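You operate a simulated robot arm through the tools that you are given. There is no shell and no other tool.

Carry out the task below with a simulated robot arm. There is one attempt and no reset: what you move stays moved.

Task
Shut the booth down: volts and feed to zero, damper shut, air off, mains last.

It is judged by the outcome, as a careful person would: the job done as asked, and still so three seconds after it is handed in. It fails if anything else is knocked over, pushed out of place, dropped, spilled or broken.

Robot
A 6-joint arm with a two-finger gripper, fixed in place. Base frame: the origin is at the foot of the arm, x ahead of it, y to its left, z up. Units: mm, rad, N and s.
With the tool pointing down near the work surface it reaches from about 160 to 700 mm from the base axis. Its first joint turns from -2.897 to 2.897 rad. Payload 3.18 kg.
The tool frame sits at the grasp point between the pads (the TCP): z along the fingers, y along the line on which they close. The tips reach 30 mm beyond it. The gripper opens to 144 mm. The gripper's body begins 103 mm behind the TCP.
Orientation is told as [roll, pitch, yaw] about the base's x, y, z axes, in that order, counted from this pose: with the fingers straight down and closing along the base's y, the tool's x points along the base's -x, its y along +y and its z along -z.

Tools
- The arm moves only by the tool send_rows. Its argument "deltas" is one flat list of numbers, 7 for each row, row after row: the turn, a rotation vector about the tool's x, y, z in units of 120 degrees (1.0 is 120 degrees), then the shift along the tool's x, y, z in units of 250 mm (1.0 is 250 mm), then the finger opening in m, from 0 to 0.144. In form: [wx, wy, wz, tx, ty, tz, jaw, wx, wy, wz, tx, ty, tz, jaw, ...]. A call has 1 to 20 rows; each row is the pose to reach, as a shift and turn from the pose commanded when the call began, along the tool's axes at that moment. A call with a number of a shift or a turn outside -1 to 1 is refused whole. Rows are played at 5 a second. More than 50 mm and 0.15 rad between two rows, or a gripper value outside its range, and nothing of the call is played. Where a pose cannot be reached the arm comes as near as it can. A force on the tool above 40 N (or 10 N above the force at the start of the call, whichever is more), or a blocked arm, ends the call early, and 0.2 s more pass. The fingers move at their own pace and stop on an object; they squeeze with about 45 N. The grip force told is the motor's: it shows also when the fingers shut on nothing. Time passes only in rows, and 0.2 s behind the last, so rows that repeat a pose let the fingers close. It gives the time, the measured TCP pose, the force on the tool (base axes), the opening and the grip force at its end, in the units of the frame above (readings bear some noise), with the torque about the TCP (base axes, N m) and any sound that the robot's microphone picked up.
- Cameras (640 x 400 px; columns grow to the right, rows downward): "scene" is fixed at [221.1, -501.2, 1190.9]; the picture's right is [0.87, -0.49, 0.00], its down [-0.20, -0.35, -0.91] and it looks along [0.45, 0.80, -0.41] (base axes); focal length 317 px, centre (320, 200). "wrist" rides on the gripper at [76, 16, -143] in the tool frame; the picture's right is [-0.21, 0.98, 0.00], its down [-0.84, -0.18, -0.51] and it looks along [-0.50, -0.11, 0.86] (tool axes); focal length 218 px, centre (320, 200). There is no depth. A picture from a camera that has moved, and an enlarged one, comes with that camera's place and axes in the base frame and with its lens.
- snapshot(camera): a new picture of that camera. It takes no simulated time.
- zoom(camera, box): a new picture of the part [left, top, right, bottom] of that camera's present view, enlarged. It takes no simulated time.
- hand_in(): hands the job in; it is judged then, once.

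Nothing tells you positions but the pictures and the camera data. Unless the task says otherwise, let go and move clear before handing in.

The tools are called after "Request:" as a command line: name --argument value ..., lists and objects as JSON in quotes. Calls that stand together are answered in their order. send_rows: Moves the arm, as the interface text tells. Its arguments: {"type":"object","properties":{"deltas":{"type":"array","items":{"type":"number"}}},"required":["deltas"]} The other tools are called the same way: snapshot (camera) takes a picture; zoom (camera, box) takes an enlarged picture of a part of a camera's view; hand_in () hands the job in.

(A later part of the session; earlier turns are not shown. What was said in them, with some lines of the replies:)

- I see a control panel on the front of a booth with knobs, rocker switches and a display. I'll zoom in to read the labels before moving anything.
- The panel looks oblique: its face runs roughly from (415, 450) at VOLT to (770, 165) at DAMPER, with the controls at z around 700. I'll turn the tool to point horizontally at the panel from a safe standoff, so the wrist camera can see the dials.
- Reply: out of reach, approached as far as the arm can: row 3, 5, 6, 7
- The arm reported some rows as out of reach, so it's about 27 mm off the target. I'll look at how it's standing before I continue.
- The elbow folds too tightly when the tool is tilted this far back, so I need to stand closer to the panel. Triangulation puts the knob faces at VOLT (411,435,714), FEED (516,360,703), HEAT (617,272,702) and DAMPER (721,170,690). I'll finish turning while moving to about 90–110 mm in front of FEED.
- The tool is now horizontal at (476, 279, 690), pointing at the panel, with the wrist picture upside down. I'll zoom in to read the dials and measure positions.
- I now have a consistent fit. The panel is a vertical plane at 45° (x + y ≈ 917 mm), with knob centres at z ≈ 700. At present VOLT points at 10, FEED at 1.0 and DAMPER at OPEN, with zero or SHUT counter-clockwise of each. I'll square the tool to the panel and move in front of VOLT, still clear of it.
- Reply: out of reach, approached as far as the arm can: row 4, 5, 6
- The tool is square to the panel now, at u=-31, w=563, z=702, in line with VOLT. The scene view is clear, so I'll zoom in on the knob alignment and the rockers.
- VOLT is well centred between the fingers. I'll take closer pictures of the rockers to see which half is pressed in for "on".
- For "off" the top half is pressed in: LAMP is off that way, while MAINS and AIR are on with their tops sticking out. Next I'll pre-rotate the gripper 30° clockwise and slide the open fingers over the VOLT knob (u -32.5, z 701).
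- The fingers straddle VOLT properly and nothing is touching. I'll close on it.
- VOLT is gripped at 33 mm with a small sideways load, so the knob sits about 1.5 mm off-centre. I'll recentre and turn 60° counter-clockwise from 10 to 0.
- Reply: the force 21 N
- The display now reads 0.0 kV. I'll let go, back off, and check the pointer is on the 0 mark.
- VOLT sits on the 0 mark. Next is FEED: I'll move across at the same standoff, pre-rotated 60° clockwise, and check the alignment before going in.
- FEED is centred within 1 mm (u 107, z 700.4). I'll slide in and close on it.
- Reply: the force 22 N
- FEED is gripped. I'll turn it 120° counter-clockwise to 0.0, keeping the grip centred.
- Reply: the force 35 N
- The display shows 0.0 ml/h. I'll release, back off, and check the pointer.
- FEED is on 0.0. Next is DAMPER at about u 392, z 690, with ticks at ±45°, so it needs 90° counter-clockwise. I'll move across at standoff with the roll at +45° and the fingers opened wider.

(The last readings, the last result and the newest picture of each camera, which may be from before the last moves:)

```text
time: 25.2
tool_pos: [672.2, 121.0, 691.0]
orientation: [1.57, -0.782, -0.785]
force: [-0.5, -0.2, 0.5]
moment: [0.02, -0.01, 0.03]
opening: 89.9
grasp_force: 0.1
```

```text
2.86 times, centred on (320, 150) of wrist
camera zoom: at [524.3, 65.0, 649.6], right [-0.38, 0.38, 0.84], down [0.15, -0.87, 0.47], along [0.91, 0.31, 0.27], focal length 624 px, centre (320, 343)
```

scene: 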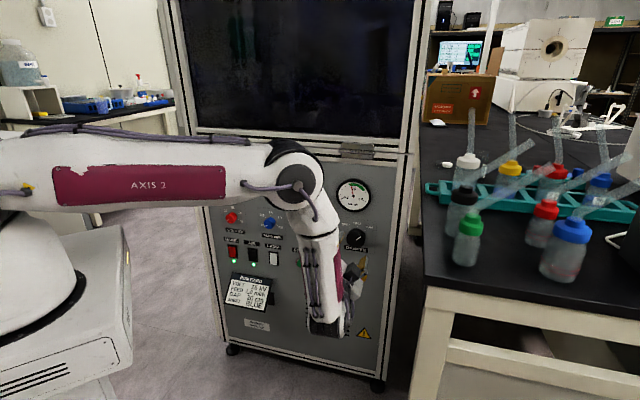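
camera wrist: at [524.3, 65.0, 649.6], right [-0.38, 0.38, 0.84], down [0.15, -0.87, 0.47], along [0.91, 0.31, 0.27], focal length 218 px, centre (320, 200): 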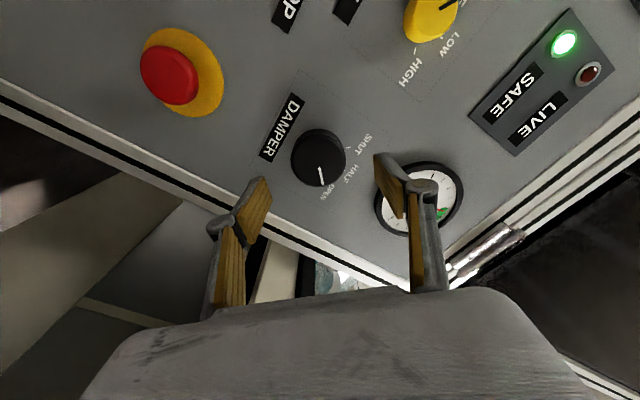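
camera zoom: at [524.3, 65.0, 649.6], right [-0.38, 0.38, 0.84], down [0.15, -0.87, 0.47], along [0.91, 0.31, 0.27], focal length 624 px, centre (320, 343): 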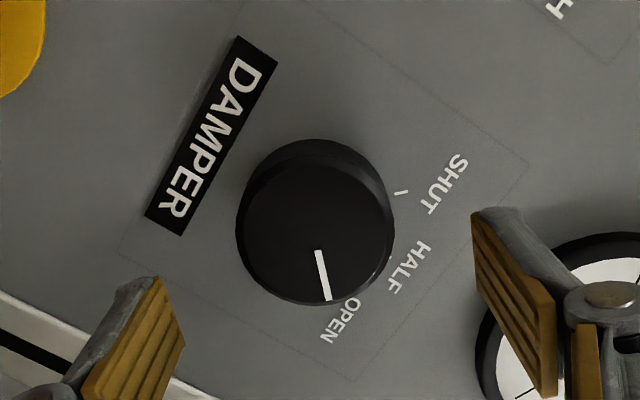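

DAMPER lines up well (centre u 392, z 690, about 54 mm across). I'll slide in and close on it.

Request:
send_rows --deltas '[0, 0, 0, 0, -0.002, 0.05, 0.09, 0, 0, 0, 0, -0.002, 0.1, 0.09, 0, 0, 0, 0, -0.002, 0.15, 0.09, 0, 0, 0, 0, -0.002, 0.18, 0.09, 0, 0, 0, 0, -0.002, 0.196, 0.09, 0, 0, 0, 0, -0.002, 0.196, 0.06, 0, 0, 0, 0, -0.002, 0.196, 0.04, 0, 0, 0, 0, -0.002, 0.196, 0.04, 0, 0, 0, 0, -0.002, 0.196, 0.04]'

Request:
snapshot --camera "wrist"

```text
time: 27.2
tool_pos: [707.9, 154.7, 691.7]
orientation: [1.568, -0.783, -0.786]
force: [17.4, -3.1, -12.5]
moment: [-0.4, 0.38, -0.52]
opening: 55.3
grasp_force: 45.1
```

```text
taken
camera wrist: at [560.9, 99.1, 649.6], right [-0.38, 0.39, 0.84], down [0.15, -0.87, 0.47], along [0.91, 0.31, 0.27], focal length 218 px, centre (320, 200)
```

wrist: 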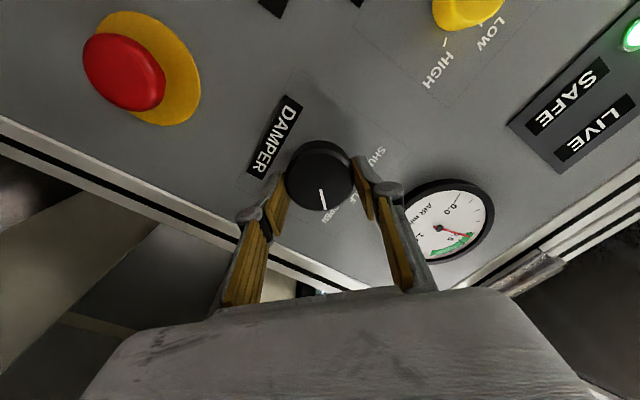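

DAMPER is gripped. I'll recentre slightly and turn it 90° counter-clockwise to SHUT.

Request:
send_rows --deltas '[0, 0, 0, 0, -0.006, 0, 0.04, 0, 0, -0.0625, 0, -0.006, 0, 0.04, 0, 0, -0.125, 0, -0.006, 0, 0.04, 0, 0, -0.1875, 0, -0.006, 0, 0.04, 0, 0, -0.25, 0, -0.006, 0, 0.04, 0, 0, -0.3125, 0, -0.006, 0, 0.04, 0, 0, -0.375, 0, -0.006, 0, 0.04, 0, 0, -0.4375, 0, -0.006, 0, 0.04, 0, 0, -0.5, 0, -0.006, 0, 0.04, 0, 0, -0.5625, 0, -0.006, 0, 0.04, 0, 0, -0.625, 0, -0.006, 0, 0.04, 0, 0, -0.6875, 0, -0.006, 0, 0.04, 0, 0, -0.75, 0, -0.006, 0, 0.04, 0, 0, -0.75, 0, -0.006, 0, 0.04]'

Request:
snapshot --camera "wrist"

Request:
zoom --camera "scene" --box '[300, 160, 400, 260]'

```text
time: 30.2
tool_pos: [706.4, 155.6, 692.2]
orientation: [-1.57, -0.786, 2.358]
force: [-14.1, 15.3, 7.3]
moment: [0.14, 0.05, 0.56]
opening: 55.6
grasp_force: 44.9
```

```text
taken
camera wrist: at [636.8, 23.2, 626.1], right [-0.6, 0.59, -0.54], down [-0.69, -0.03, 0.72], along [0.41, 0.81, 0.43], focal length 218 px, centre (320, 200)
```

wrist: 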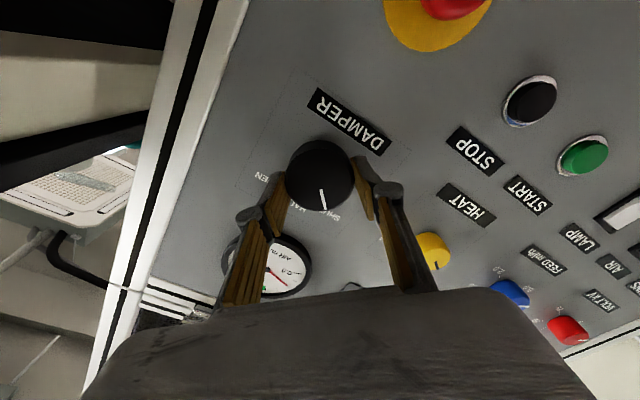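

```text
4.00 times, centred on (350, 210) of scene
camera zoom: at [221.1, -501.2, 1190.9], right [0.87, -0.49, 0.0], down [-0.2, -0.35, -0.91], along [0.45, 0.8, -0.41], focal length 1266 px, centre (200, 160)
```

zoom: 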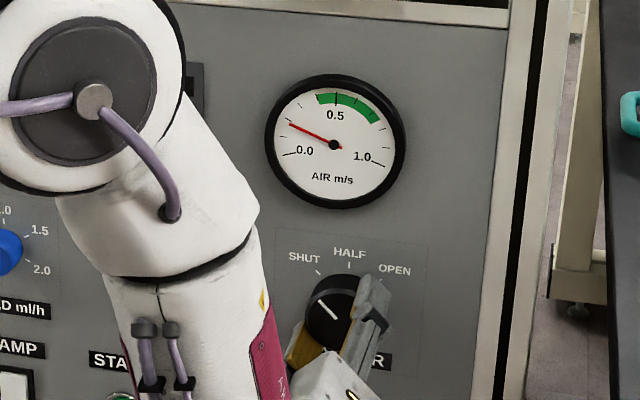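

The DAMPER pointer is at SHUT and the air gauge is dropping. I'll release, back off, and check it.

Request:
send_rows --deltas '[0, 0, 0, 0, 0, 0, 0.07, 0, 0, 0, 0, 0, 0, 0.09, 0, 0, 0, 0, 0, 0, 0.09, 0, 0, 0, 0, 0, -0.05, 0.09, 0, 0, 0, 0, 0, -0.1, 0.09, 0, 0, 0, 0, 0, -0.15, 0.09, 0, 0, 0, 0, 0, -0.2, 0.09]'

Request:
zoom --camera "wrist" --box '[220, 80, 420, 220]'

Request:
zoom --camera "scene" --box '[320, 160, 400, 260]'

Request:
snapshot --camera "wrist"

```text
time: 31.8
tool_pos: [673.2, 119.9, 691.1]
orientation: [-1.571, -0.786, 2.357]
force: [0.0, -0.3, -0.3]
moment: [0.06, -0.01, 0.02]
opening: 89.9
grasp_force: 0.0
```

```text
2.86 times, centred on (320, 150) of wrist
camera zoom: at [602.5, -13.0, 626.7], right [-0.59, 0.59, -0.54], down [-0.69, -0.03, 0.72], along [0.41, 0.8, 0.43], focal length 624 px, centre (320, 343)
```

zoom: 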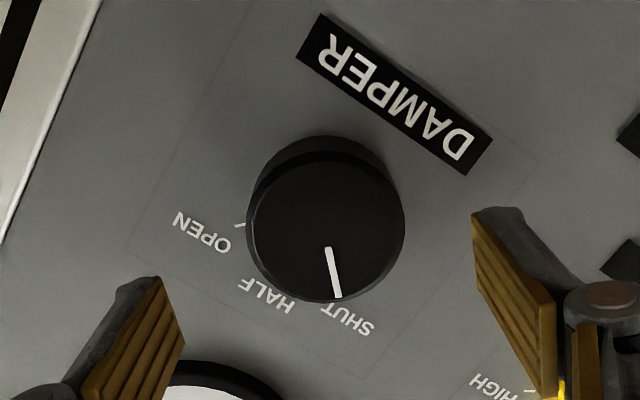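

```text
4.00 times, centred on (360, 210) of scene
camera zoom: at [221.1, -501.2, 1190.9], right [0.87, -0.49, 0.0], down [-0.2, -0.35, -0.91], along [0.45, 0.8, -0.41], focal length 1266 px, centre (160, 160)
```

zoom: 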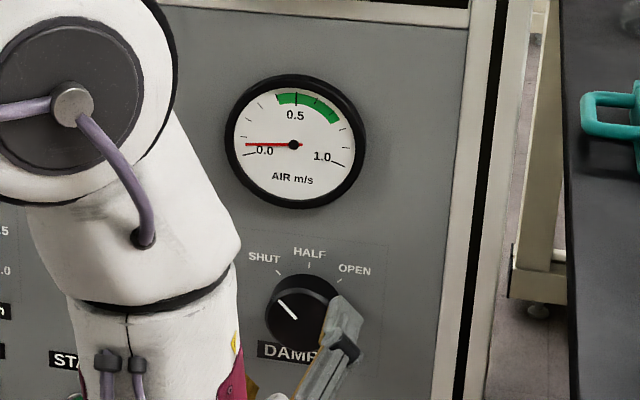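

```text
taken
camera wrist: at [602.5, -13.0, 626.7], right [-0.59, 0.59, -0.54], down [-0.69, -0.03, 0.72], along [0.41, 0.8, 0.43], focal length 218 px, centre (320, 200)
```

wrist: 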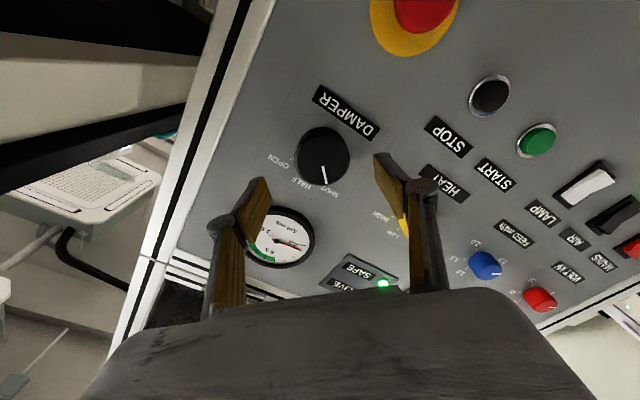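

DAMPER is shut and the gauge is near zero. Next is the AIR rocker at u ≈ 28, z ≈ 554, where I'll press its top half with closed fingers. I'll move across in two steps at a safe standoff, clear of the run card.

Request:
send_rows --deltas '[0, 0, 0.0469, -0.0424, 0.0862, 0, 0.06, 0, 0, 0.0938, -0.0847, 0.1724, 0, 0.03, 0, 0, 0.1406, -0.1271, 0.2585, 0, 0, 0, 0, 0.1875, -0.1694, 0.3447, 0, 0, 0, 0, 0.2344, -0.2118, 0.4309, 0, 0, 0, 0, 0.2813, -0.2541, 0.5171, 0, 0, 0, 0, 0.3281, -0.2965, 0.6032, 0, 0, 0, 0, 0.375, -0.3388, 0.6894, 0, 0]'

Request:
snapshot --camera "scene"

```text
time: 33.6
tool_pos: [544.1, 247.8, 629.3]
orientation: [1.787, -1.571, -1.002]
force: [-0.3, 0.5, 0.1]
moment: [0.0, -0.01, -0.03]
opening: 0.0
grasp_force: 30.4
```

```text
taken
```

scene: 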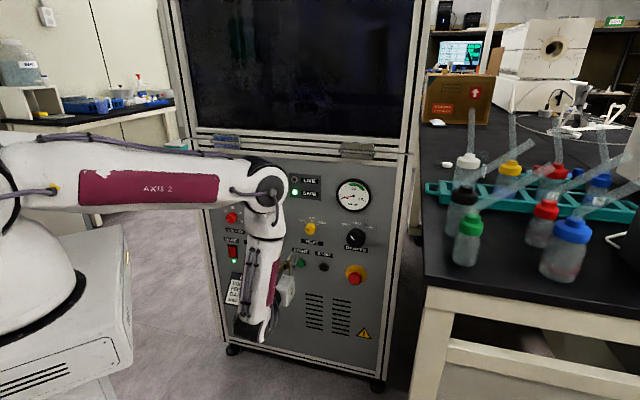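

Halfway across. I'll finish the move to just in front of AIR's top half.

Request:
send_rows --deltas '[0, 0, 0, 0.0312, 0.0909, 0.005, 0, 0, 0, 0, 0.0623, 0.1818, 0.01, 0, 0, 0, 0, 0.0935, 0.2727, 0.015, 0, 0, 0, 0, 0.1246, 0.3636, 0.02, 0, 0, 0, 0, 0.1558, 0.4545, 0.025, 0, 0, 0, 0, 0.1869, 0.5454, 0.03, 0, 0, 0, 0, 0.2181, 0.6363, 0.035, 0, 0, 0, 0, 0.2492, 0.7272, 0.04, 0]'

Request:
snapshot --camera "wrist"

Request:
snapshot --camera "scene"

Request:
zoom --camera "scene" --box '[200, 220, 300, 280]'

Request:
zoom --camera "wrist" --box '[240, 110, 400, 210]'

```text
time: 35.4
tool_pos: [422.8, 384.9, 565.2]
orientation: [2.508, -1.572, -1.725]
force: [-0.2, 0.4, -0.1]
moment: [0.0, 0.01, -0.02]
opening: 0.0
grasp_force: 30.3
```

```text
taken
camera wrist: at [310.1, 293.8, 489.8], right [-0.69, 0.69, 0.21], down [-0.23, -0.49, 0.84], along [0.68, 0.53, 0.5], focal length 218 px, centre (320, 200)
```

wrist: 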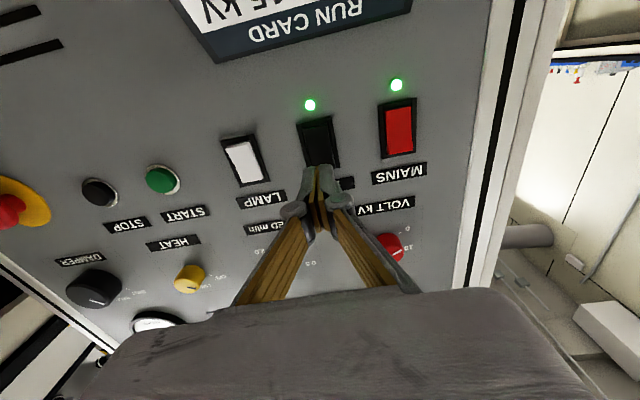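

```text
taken
```

scene: 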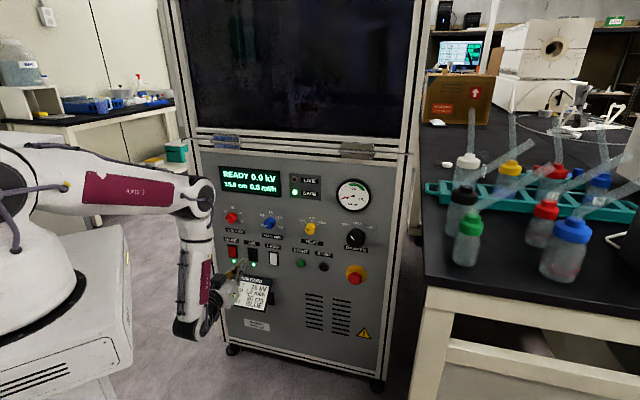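

```text
6.40 times, centred on (250, 250) of scene
camera zoom: at [221.1, -501.2, 1190.9], right [0.87, -0.49, 0.0], down [-0.2, -0.35, -0.91], along [0.45, 0.8, -0.41], focal length 2026 px, centre (768, -120)
```

zoom: 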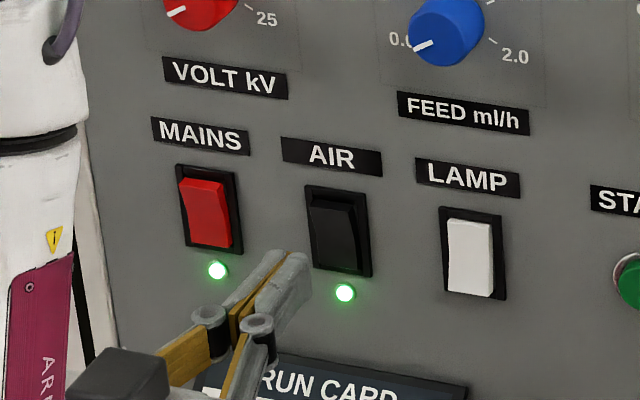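

```text
4.00 times, centred on (320, 160) of wrist
camera zoom: at [310.1, 293.8, 489.8], right [-0.69, 0.69, 0.21], down [-0.23, -0.49, 0.84], along [0.68, 0.53, 0.5], focal length 873 px, centre (320, 360)
```

zoom: 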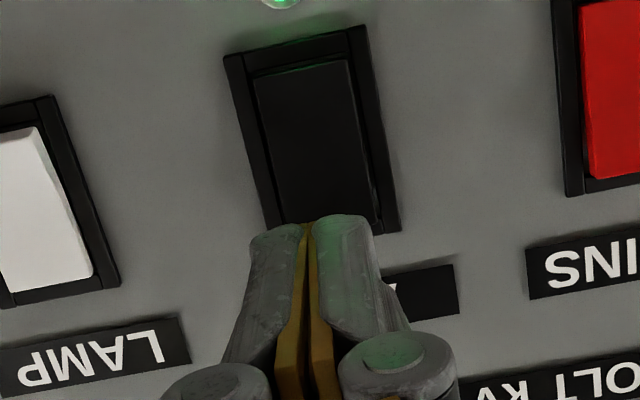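

The fingertips are in line with AIR (rocker centre u 27, z 555). I'll raise the tips about 4 mm and press the top half in gently until it clicks or the force limit stops me.

Request:
send_rows --deltas '[0, 0, 0, -0.0152, -0.0016, 0.0, 0, 0, 0, 0, -0.0152, -0.0016, 0.04, 0, 0, 0, 0, -0.0152, -0.0016, 0.08, 0, 0, 0, 0, -0.0152, -0.0016, 0.11, 0, 0, 0, 0, -0.0152, -0.0016, 0.128, 0, 0, 0, 0, -0.0152, -0.0016, 0.136, 0, 0, 0, 0, -0.0152, -0.0016, 0.144, 0, 0, 0, 0, -0.0152, -0.0016, 0.152, 0, 0, 0, 0, -0.0152, -0.0016, 0.16, 0, 0, 0, 0, -0.0152, -0.0016, 0.168, 0]'

Request:
zoom --camera "scene" --box '[200, 220, 300, 280]'

Request:
snapshot --camera "wrist"

```text
time: 37.6
tool_pos: [452.2, 412.6, 571.1]
orientation: [1.19, -1.569, -0.404]
force: [0.1, 0.3, -0.3]
moment: [-0.02, 0.04, -0.02]
opening: 0.0
grasp_force: 30.6
```

```text
6.40 times, centred on (250, 250) of scene
camera zoom: at [221.1, -501.2, 1190.9], right [0.87, -0.49, 0.0], down [-0.2, -0.35, -0.91], along [0.45, 0.8, -0.41], focal length 2026 px, centre (768, -120)
```

zoom: 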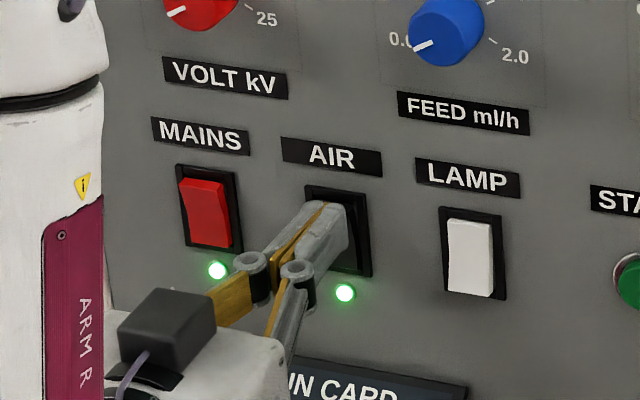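

```text
taken
camera wrist: at [339.9, 321.6, 495.0], right [-0.69, 0.69, 0.21], down [-0.23, -0.49, 0.84], along [0.68, 0.53, 0.5], focal length 218 px, centre (320, 200)
```

wrist: 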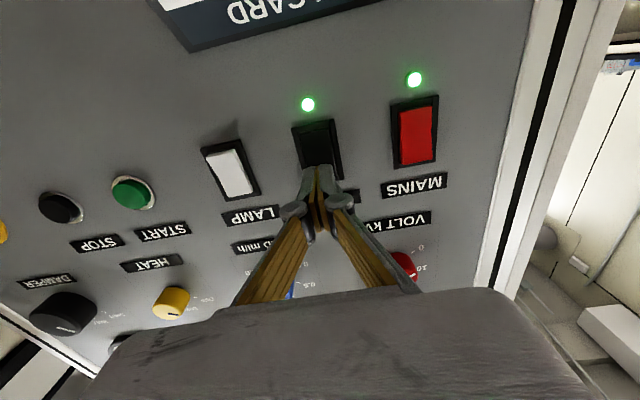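

No contact yet and AIR is still lit. I'll keep pressing forward in small steps.

Request:
send_rows --deltas '[0, 0, 0, 0.004, 0, 0.006, 0, 0, 0, 0, 0.004, 0, 0.012, 0, 0, 0, 0, 0.004, 0, 0.018, 0, 0, 0, 0, 0.004, 0, 0.024, 0, 0, 0, 0, 0.004, 0, 0.03, 0]'

Request:
zoom --camera "scene" --box '[200, 220, 300, 280]'

Request:
zoom --camera "wrist" --box '[240, 80, 400, 210]'

```text
time: 38.8
tool_pos: [456.6, 417.4, 569.9]
orientation: [2.41, -1.569, -1.624]
force: [-22.9, -22.0, 17.6]
moment: [0.0, -0.01, 0.0]
opening: 6.2
grasp_force: 30.8
```

```text
6.40 times, centred on (250, 250) of scene
camera zoom: at [221.1, -501.2, 1190.9], right [0.87, -0.49, 0.0], down [-0.2, -0.35, -0.91], along [0.45, 0.8, -0.41], focal length 2026 px, centre (768, -120)
```

zoom: 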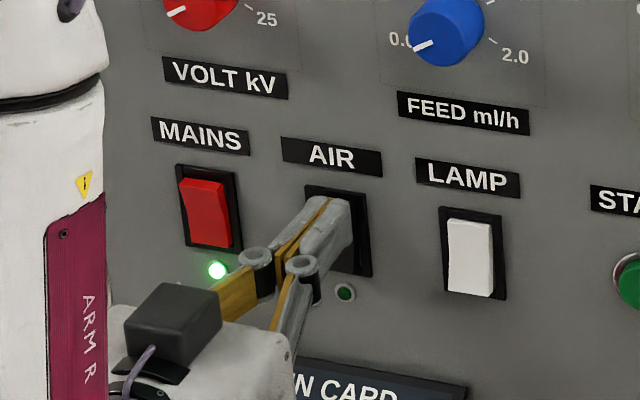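

```text
3.08 times, centred on (320, 145) of wrist
camera zoom: at [344.0, 326.6, 493.6], right [-0.69, 0.69, 0.21], down [-0.23, -0.49, 0.84], along [0.68, 0.53, 0.5], focal length 672 px, centre (320, 369)
```

zoom: 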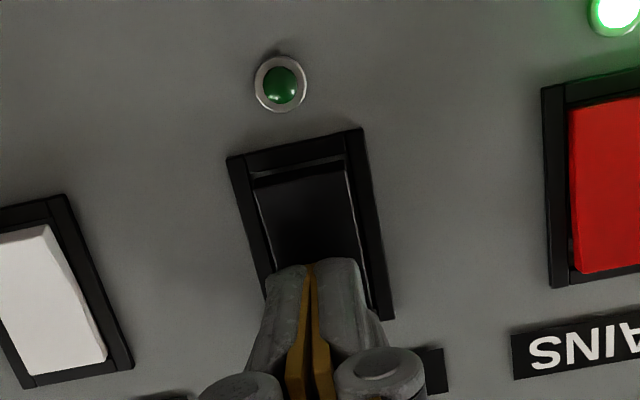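

AIR's lamp is out. I'll back off and check that the rocker stays flipped.

Request:
send_rows --deltas '[0, 0, 0, 0, 0, -0.03, 0, 0, 0, 0, 0, 0, -0.08, 0, 0, 0, 0, 0, 0, -0.12, 0, 0, 0, 0, 0, 0, -0.14, 0]'

Request:
zoom --camera "wrist" --box '[240, 60, 440, 210]'

Request:
snapshot --camera "scene"

Request:
zoom --camera "scene" --box '[200, 160, 380, 280]'

```text
time: 39.8
tool_pos: [433.1, 393.9, 569.8]
orientation: [1.749, -1.572, -0.964]
force: [-0.2, -0.2, -0.3]
moment: [-0.03, -0.02, 0.03]
opening: 0.0
grasp_force: 30.9
```

```text
2.67 times, centred on (340, 135) of wrist
camera zoom: at [321.3, 302.3, 494.1], right [-0.69, 0.69, 0.21], down [-0.23, -0.49, 0.84], along [0.68, 0.53, 0.5], focal length 582 px, centre (267, 373)
```

zoom: 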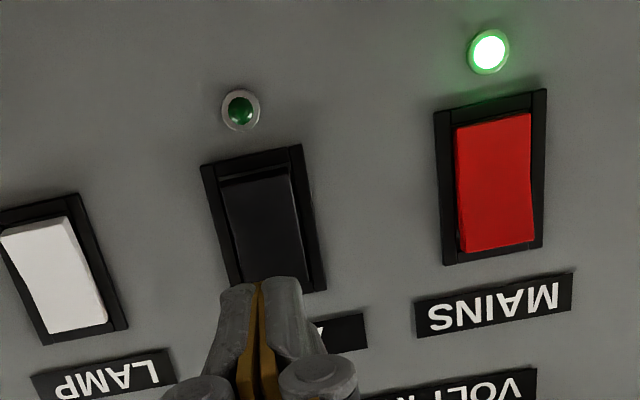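

```text
taken
```

scene: 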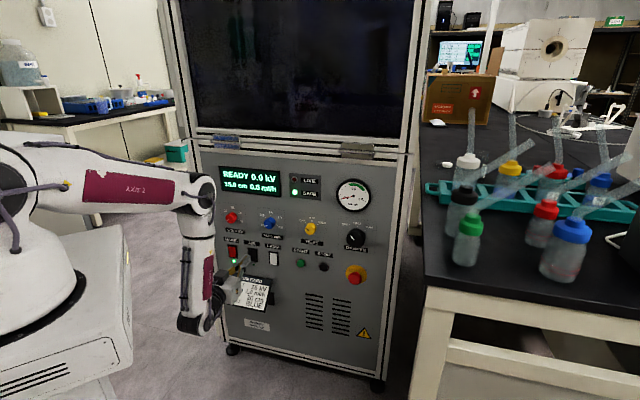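

```text
3.33 times, centred on (290, 220) of scene
camera zoom: at [221.1, -501.2, 1190.9], right [0.87, -0.49, 0.0], down [-0.2, -0.35, -0.91], along [0.45, 0.8, -0.41], focal length 1055 px, centre (420, 133)
```

zoom: 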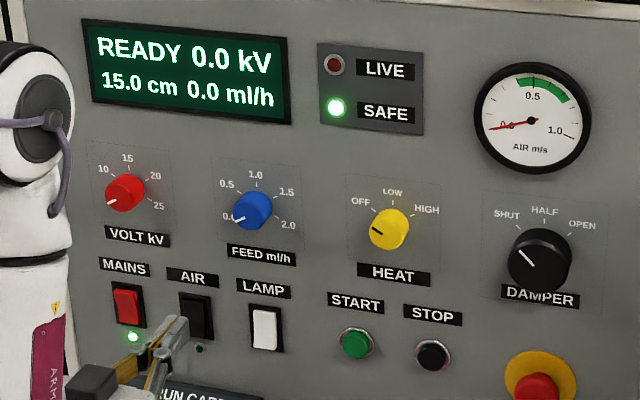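

AIR stays off, and the display still confirms 0.0 kV and 0.0 ml/h with the damper SHUT. Last is MAINS, 80 mm to the left, so I'll slide over in front of it.

Request:
send_rows --deltas '[0, 0, 0, 0, 0.08, -0.01, 0, 0, 0, 0, 0, 0.16, -0.02, 0, 0, 0, 0, 0, 0.24, -0.02, 0, 0, 0, 0, 0, 0.3212, -0.02, 0, 0, 0, 0, 0, 0.3212, -0.02, 0]'

Request:
zoom --camera "wrist" --box '[240, 60, 440, 210]'

Request:
zoom --camera "scene" --box '[180, 220, 280, 280]'

```text
time: 41.0
tool_pos: [372.6, 449.0, 570.7]
orientation: [1.559, -1.57, -0.774]
force: [-0.6, -0.1, 0.1]
moment: [0.02, -0.01, 0.01]
opening: 0.1
grasp_force: 31.1
```

```text
2.67 times, centred on (340, 135) of wrist
camera zoom: at [260.2, 357.5, 494.4], right [-0.69, 0.69, 0.21], down [-0.23, -0.49, 0.84], along [0.68, 0.53, 0.5], focal length 582 px, centre (267, 373)
```

zoom: 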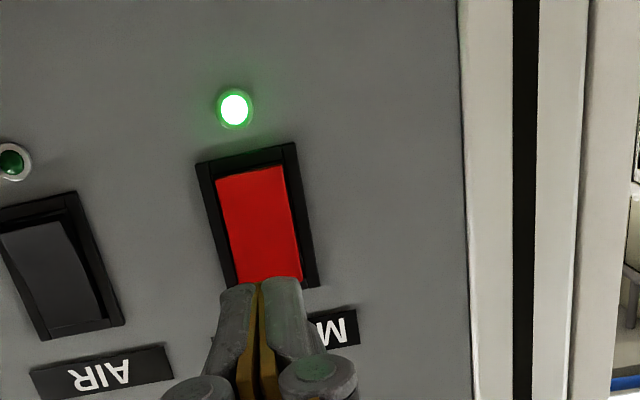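

```text
6.40 times, centred on (230, 250) of scene
camera zoom: at [221.1, -501.2, 1190.9], right [0.87, -0.49, 0.0], down [-0.2, -0.35, -0.91], along [0.45, 0.8, -0.41], focal length 2026 px, centre (896, -120)
```

zoom: 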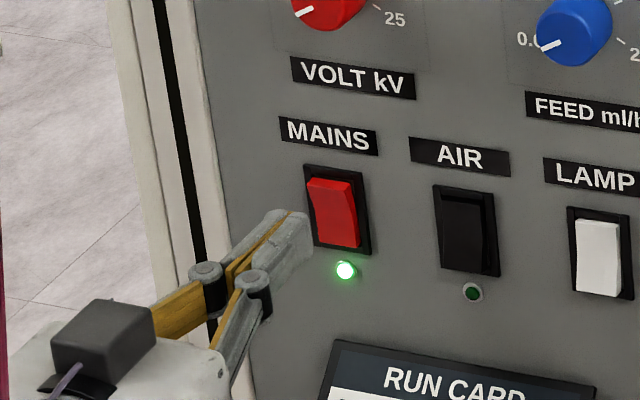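

The tips are in front of MAINS' top half. I'll press it the same way.

Request:
send_rows --deltas '[0, 0, 0, 0.004, -0.004, 0.04, 0, 0, 0, 0, 0.004, -0.004, 0.08, 0, 0, 0, 0, 0.004, -0.004, 0.11, 0, 0, 0, 0, 0.004, -0.004, 0.122, 0, 0, 0, 0, 0.004, -0.004, 0.13, 0, 0, 0, 0, 0.004, -0.004, 0.136, 0, 0, 0, 0, 0.004, -0.004, 0.142, 0, 0, 0, 0, 0.004, -0.004, 0.148, 0, 0, 0, 0, 0.004, -0.004, 0.154, 0]'

Request:
zoom --camera "scene" --box '[180, 220, 280, 280]'

Request:
zoom --camera "wrist" --box '[240, 60, 440, 210]'

```text
time: 43.0
tool_pos: [399.8, 472.5, 568.9]
orientation: [1.985, -1.572, -1.199]
force: [-4.1, -3.2, 2.9]
moment: [0.0, -0.02, 0.01]
opening: 6.0
grasp_force: 30.8
```

```text
6.40 times, centred on (230, 250) of scene
camera zoom: at [221.1, -501.2, 1190.9], right [0.87, -0.49, 0.0], down [-0.2, -0.35, -0.91], along [0.45, 0.8, -0.41], focal length 2026 px, centre (896, -120)
```

zoom: 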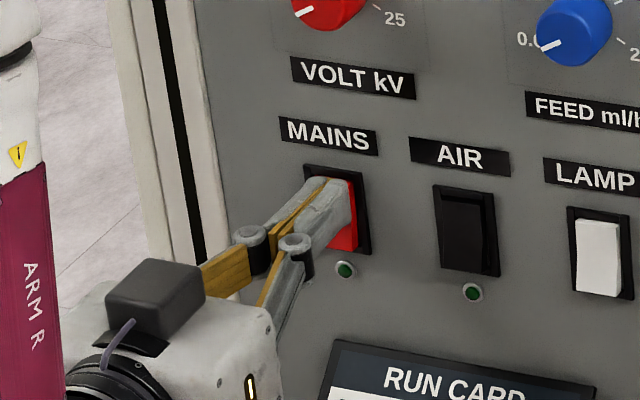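

```text
2.67 times, centred on (340, 135) of wrist
camera zoom: at [288.2, 382.0, 493.1], right [-0.69, 0.69, 0.21], down [-0.23, -0.49, 0.84], along [0.68, 0.53, 0.5], focal length 582 px, centre (267, 373)
```

zoom: 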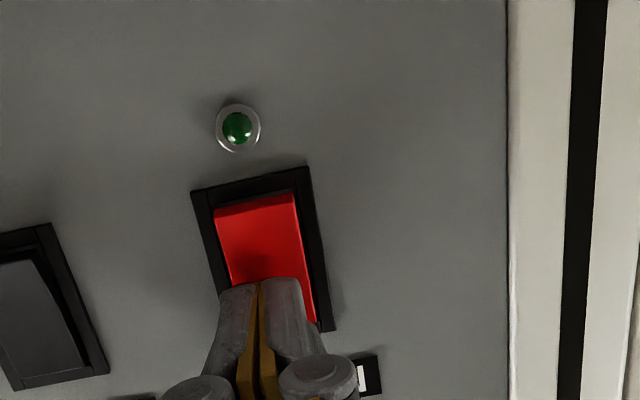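

MAINS' lamp is out. I'll back straight away from the panel and then check everything.

Request:
send_rows --deltas '[0, 0, 0, 0, 0, -0.04, 0, 0, 0, 0, 0, 0, -0.08, 0, 0, 0, 0, 0, 0, -0.12, 0, 0, 0, 0, 0, 0, -0.16, 0, 0, 0, 0, 0, 0, -0.16, 0]'

Request:
snapshot --camera "scene"

Request:
zoom --camera "scene" --box '[200, 160, 380, 280]'

Request:
zoom --camera "wrist" --box '[200, 40, 440, 210]'

```text
time: 44.2
tool_pos: [372.6, 443.3, 568.6]
orientation: [1.7, -1.57, -0.914]
force: [-0.1, -0.3, -0.5]
moment: [0.02, -0.01, 0.02]
opening: 0.0
grasp_force: 30.5
```

```text
taken
```

scene: 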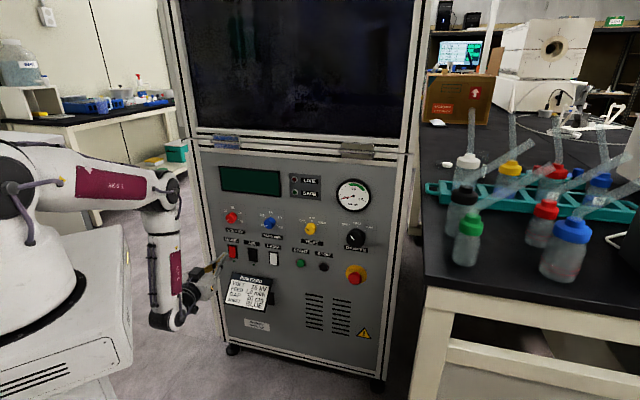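

```text
3.33 times, centred on (290, 220) of scene
camera zoom: at [221.1, -501.2, 1190.9], right [0.87, -0.49, 0.0], down [-0.2, -0.35, -0.91], along [0.45, 0.8, -0.41], focal length 1055 px, centre (420, 133)
```

zoom: 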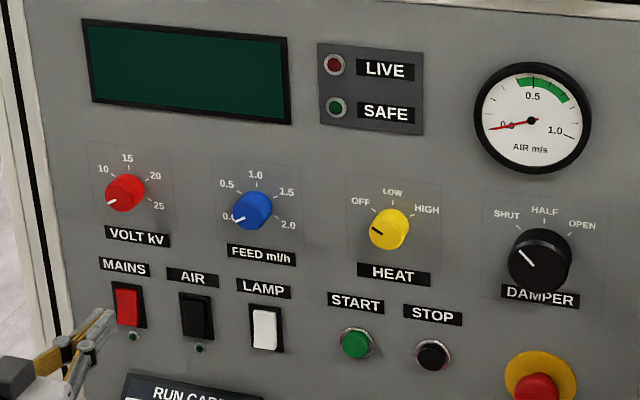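

```text
2.35 times, centred on (320, 125) of wrist
camera zoom: at [260.2, 352.5, 493.3], right [-0.69, 0.69, 0.21], down [-0.23, -0.49, 0.84], along [0.68, 0.53, 0.5], focal length 514 px, centre (320, 376)
```

zoom: 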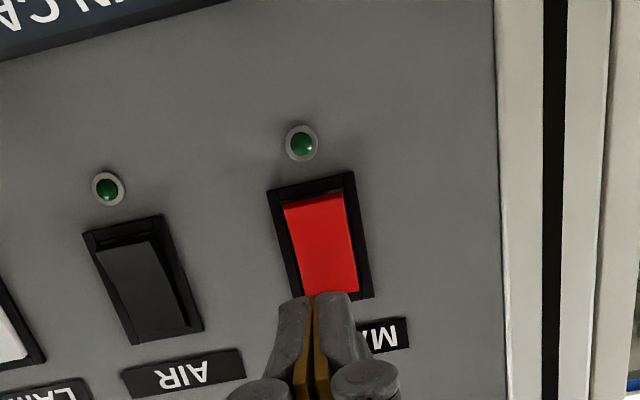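

The panel is dark: the display and both switch lamps are off, and the air gauge reads zero. VOLT is at 0, FEED at 0.0, DAMPER at SHUT, and AIR and MAINS are both off. HEAT, LAMP, E-stop and the run card are undisturbed, and the gripper is clear of the panel, so I'm handing in.

Request:
hand_in

```text
The job is handed in.
```

The booth is shut down and the job is handed in. I worked in the order you gave, and each control stayed put after I let go:

1. **Volts:** VOLT is turned to 0, and the display read 0.0 kV.
2. **Feed:** FEED is turned to 0.0, and the display read 0.0 ml/h.
3. **Damper:** DAMPER is at SHUT, and the air gauge dropped to about zero.
4. **Air:** the AIR switch is off and its lamp is out.
5. **Mains:** MAINS went off last; its lamp is out and the display is dark.

HEAT was already at OFF. I didn't touch LAMP, the START, STOP and emergency-stop buttons, or the run card. The arm ended clear of the panel, with the fingertips about 40 mm from it.
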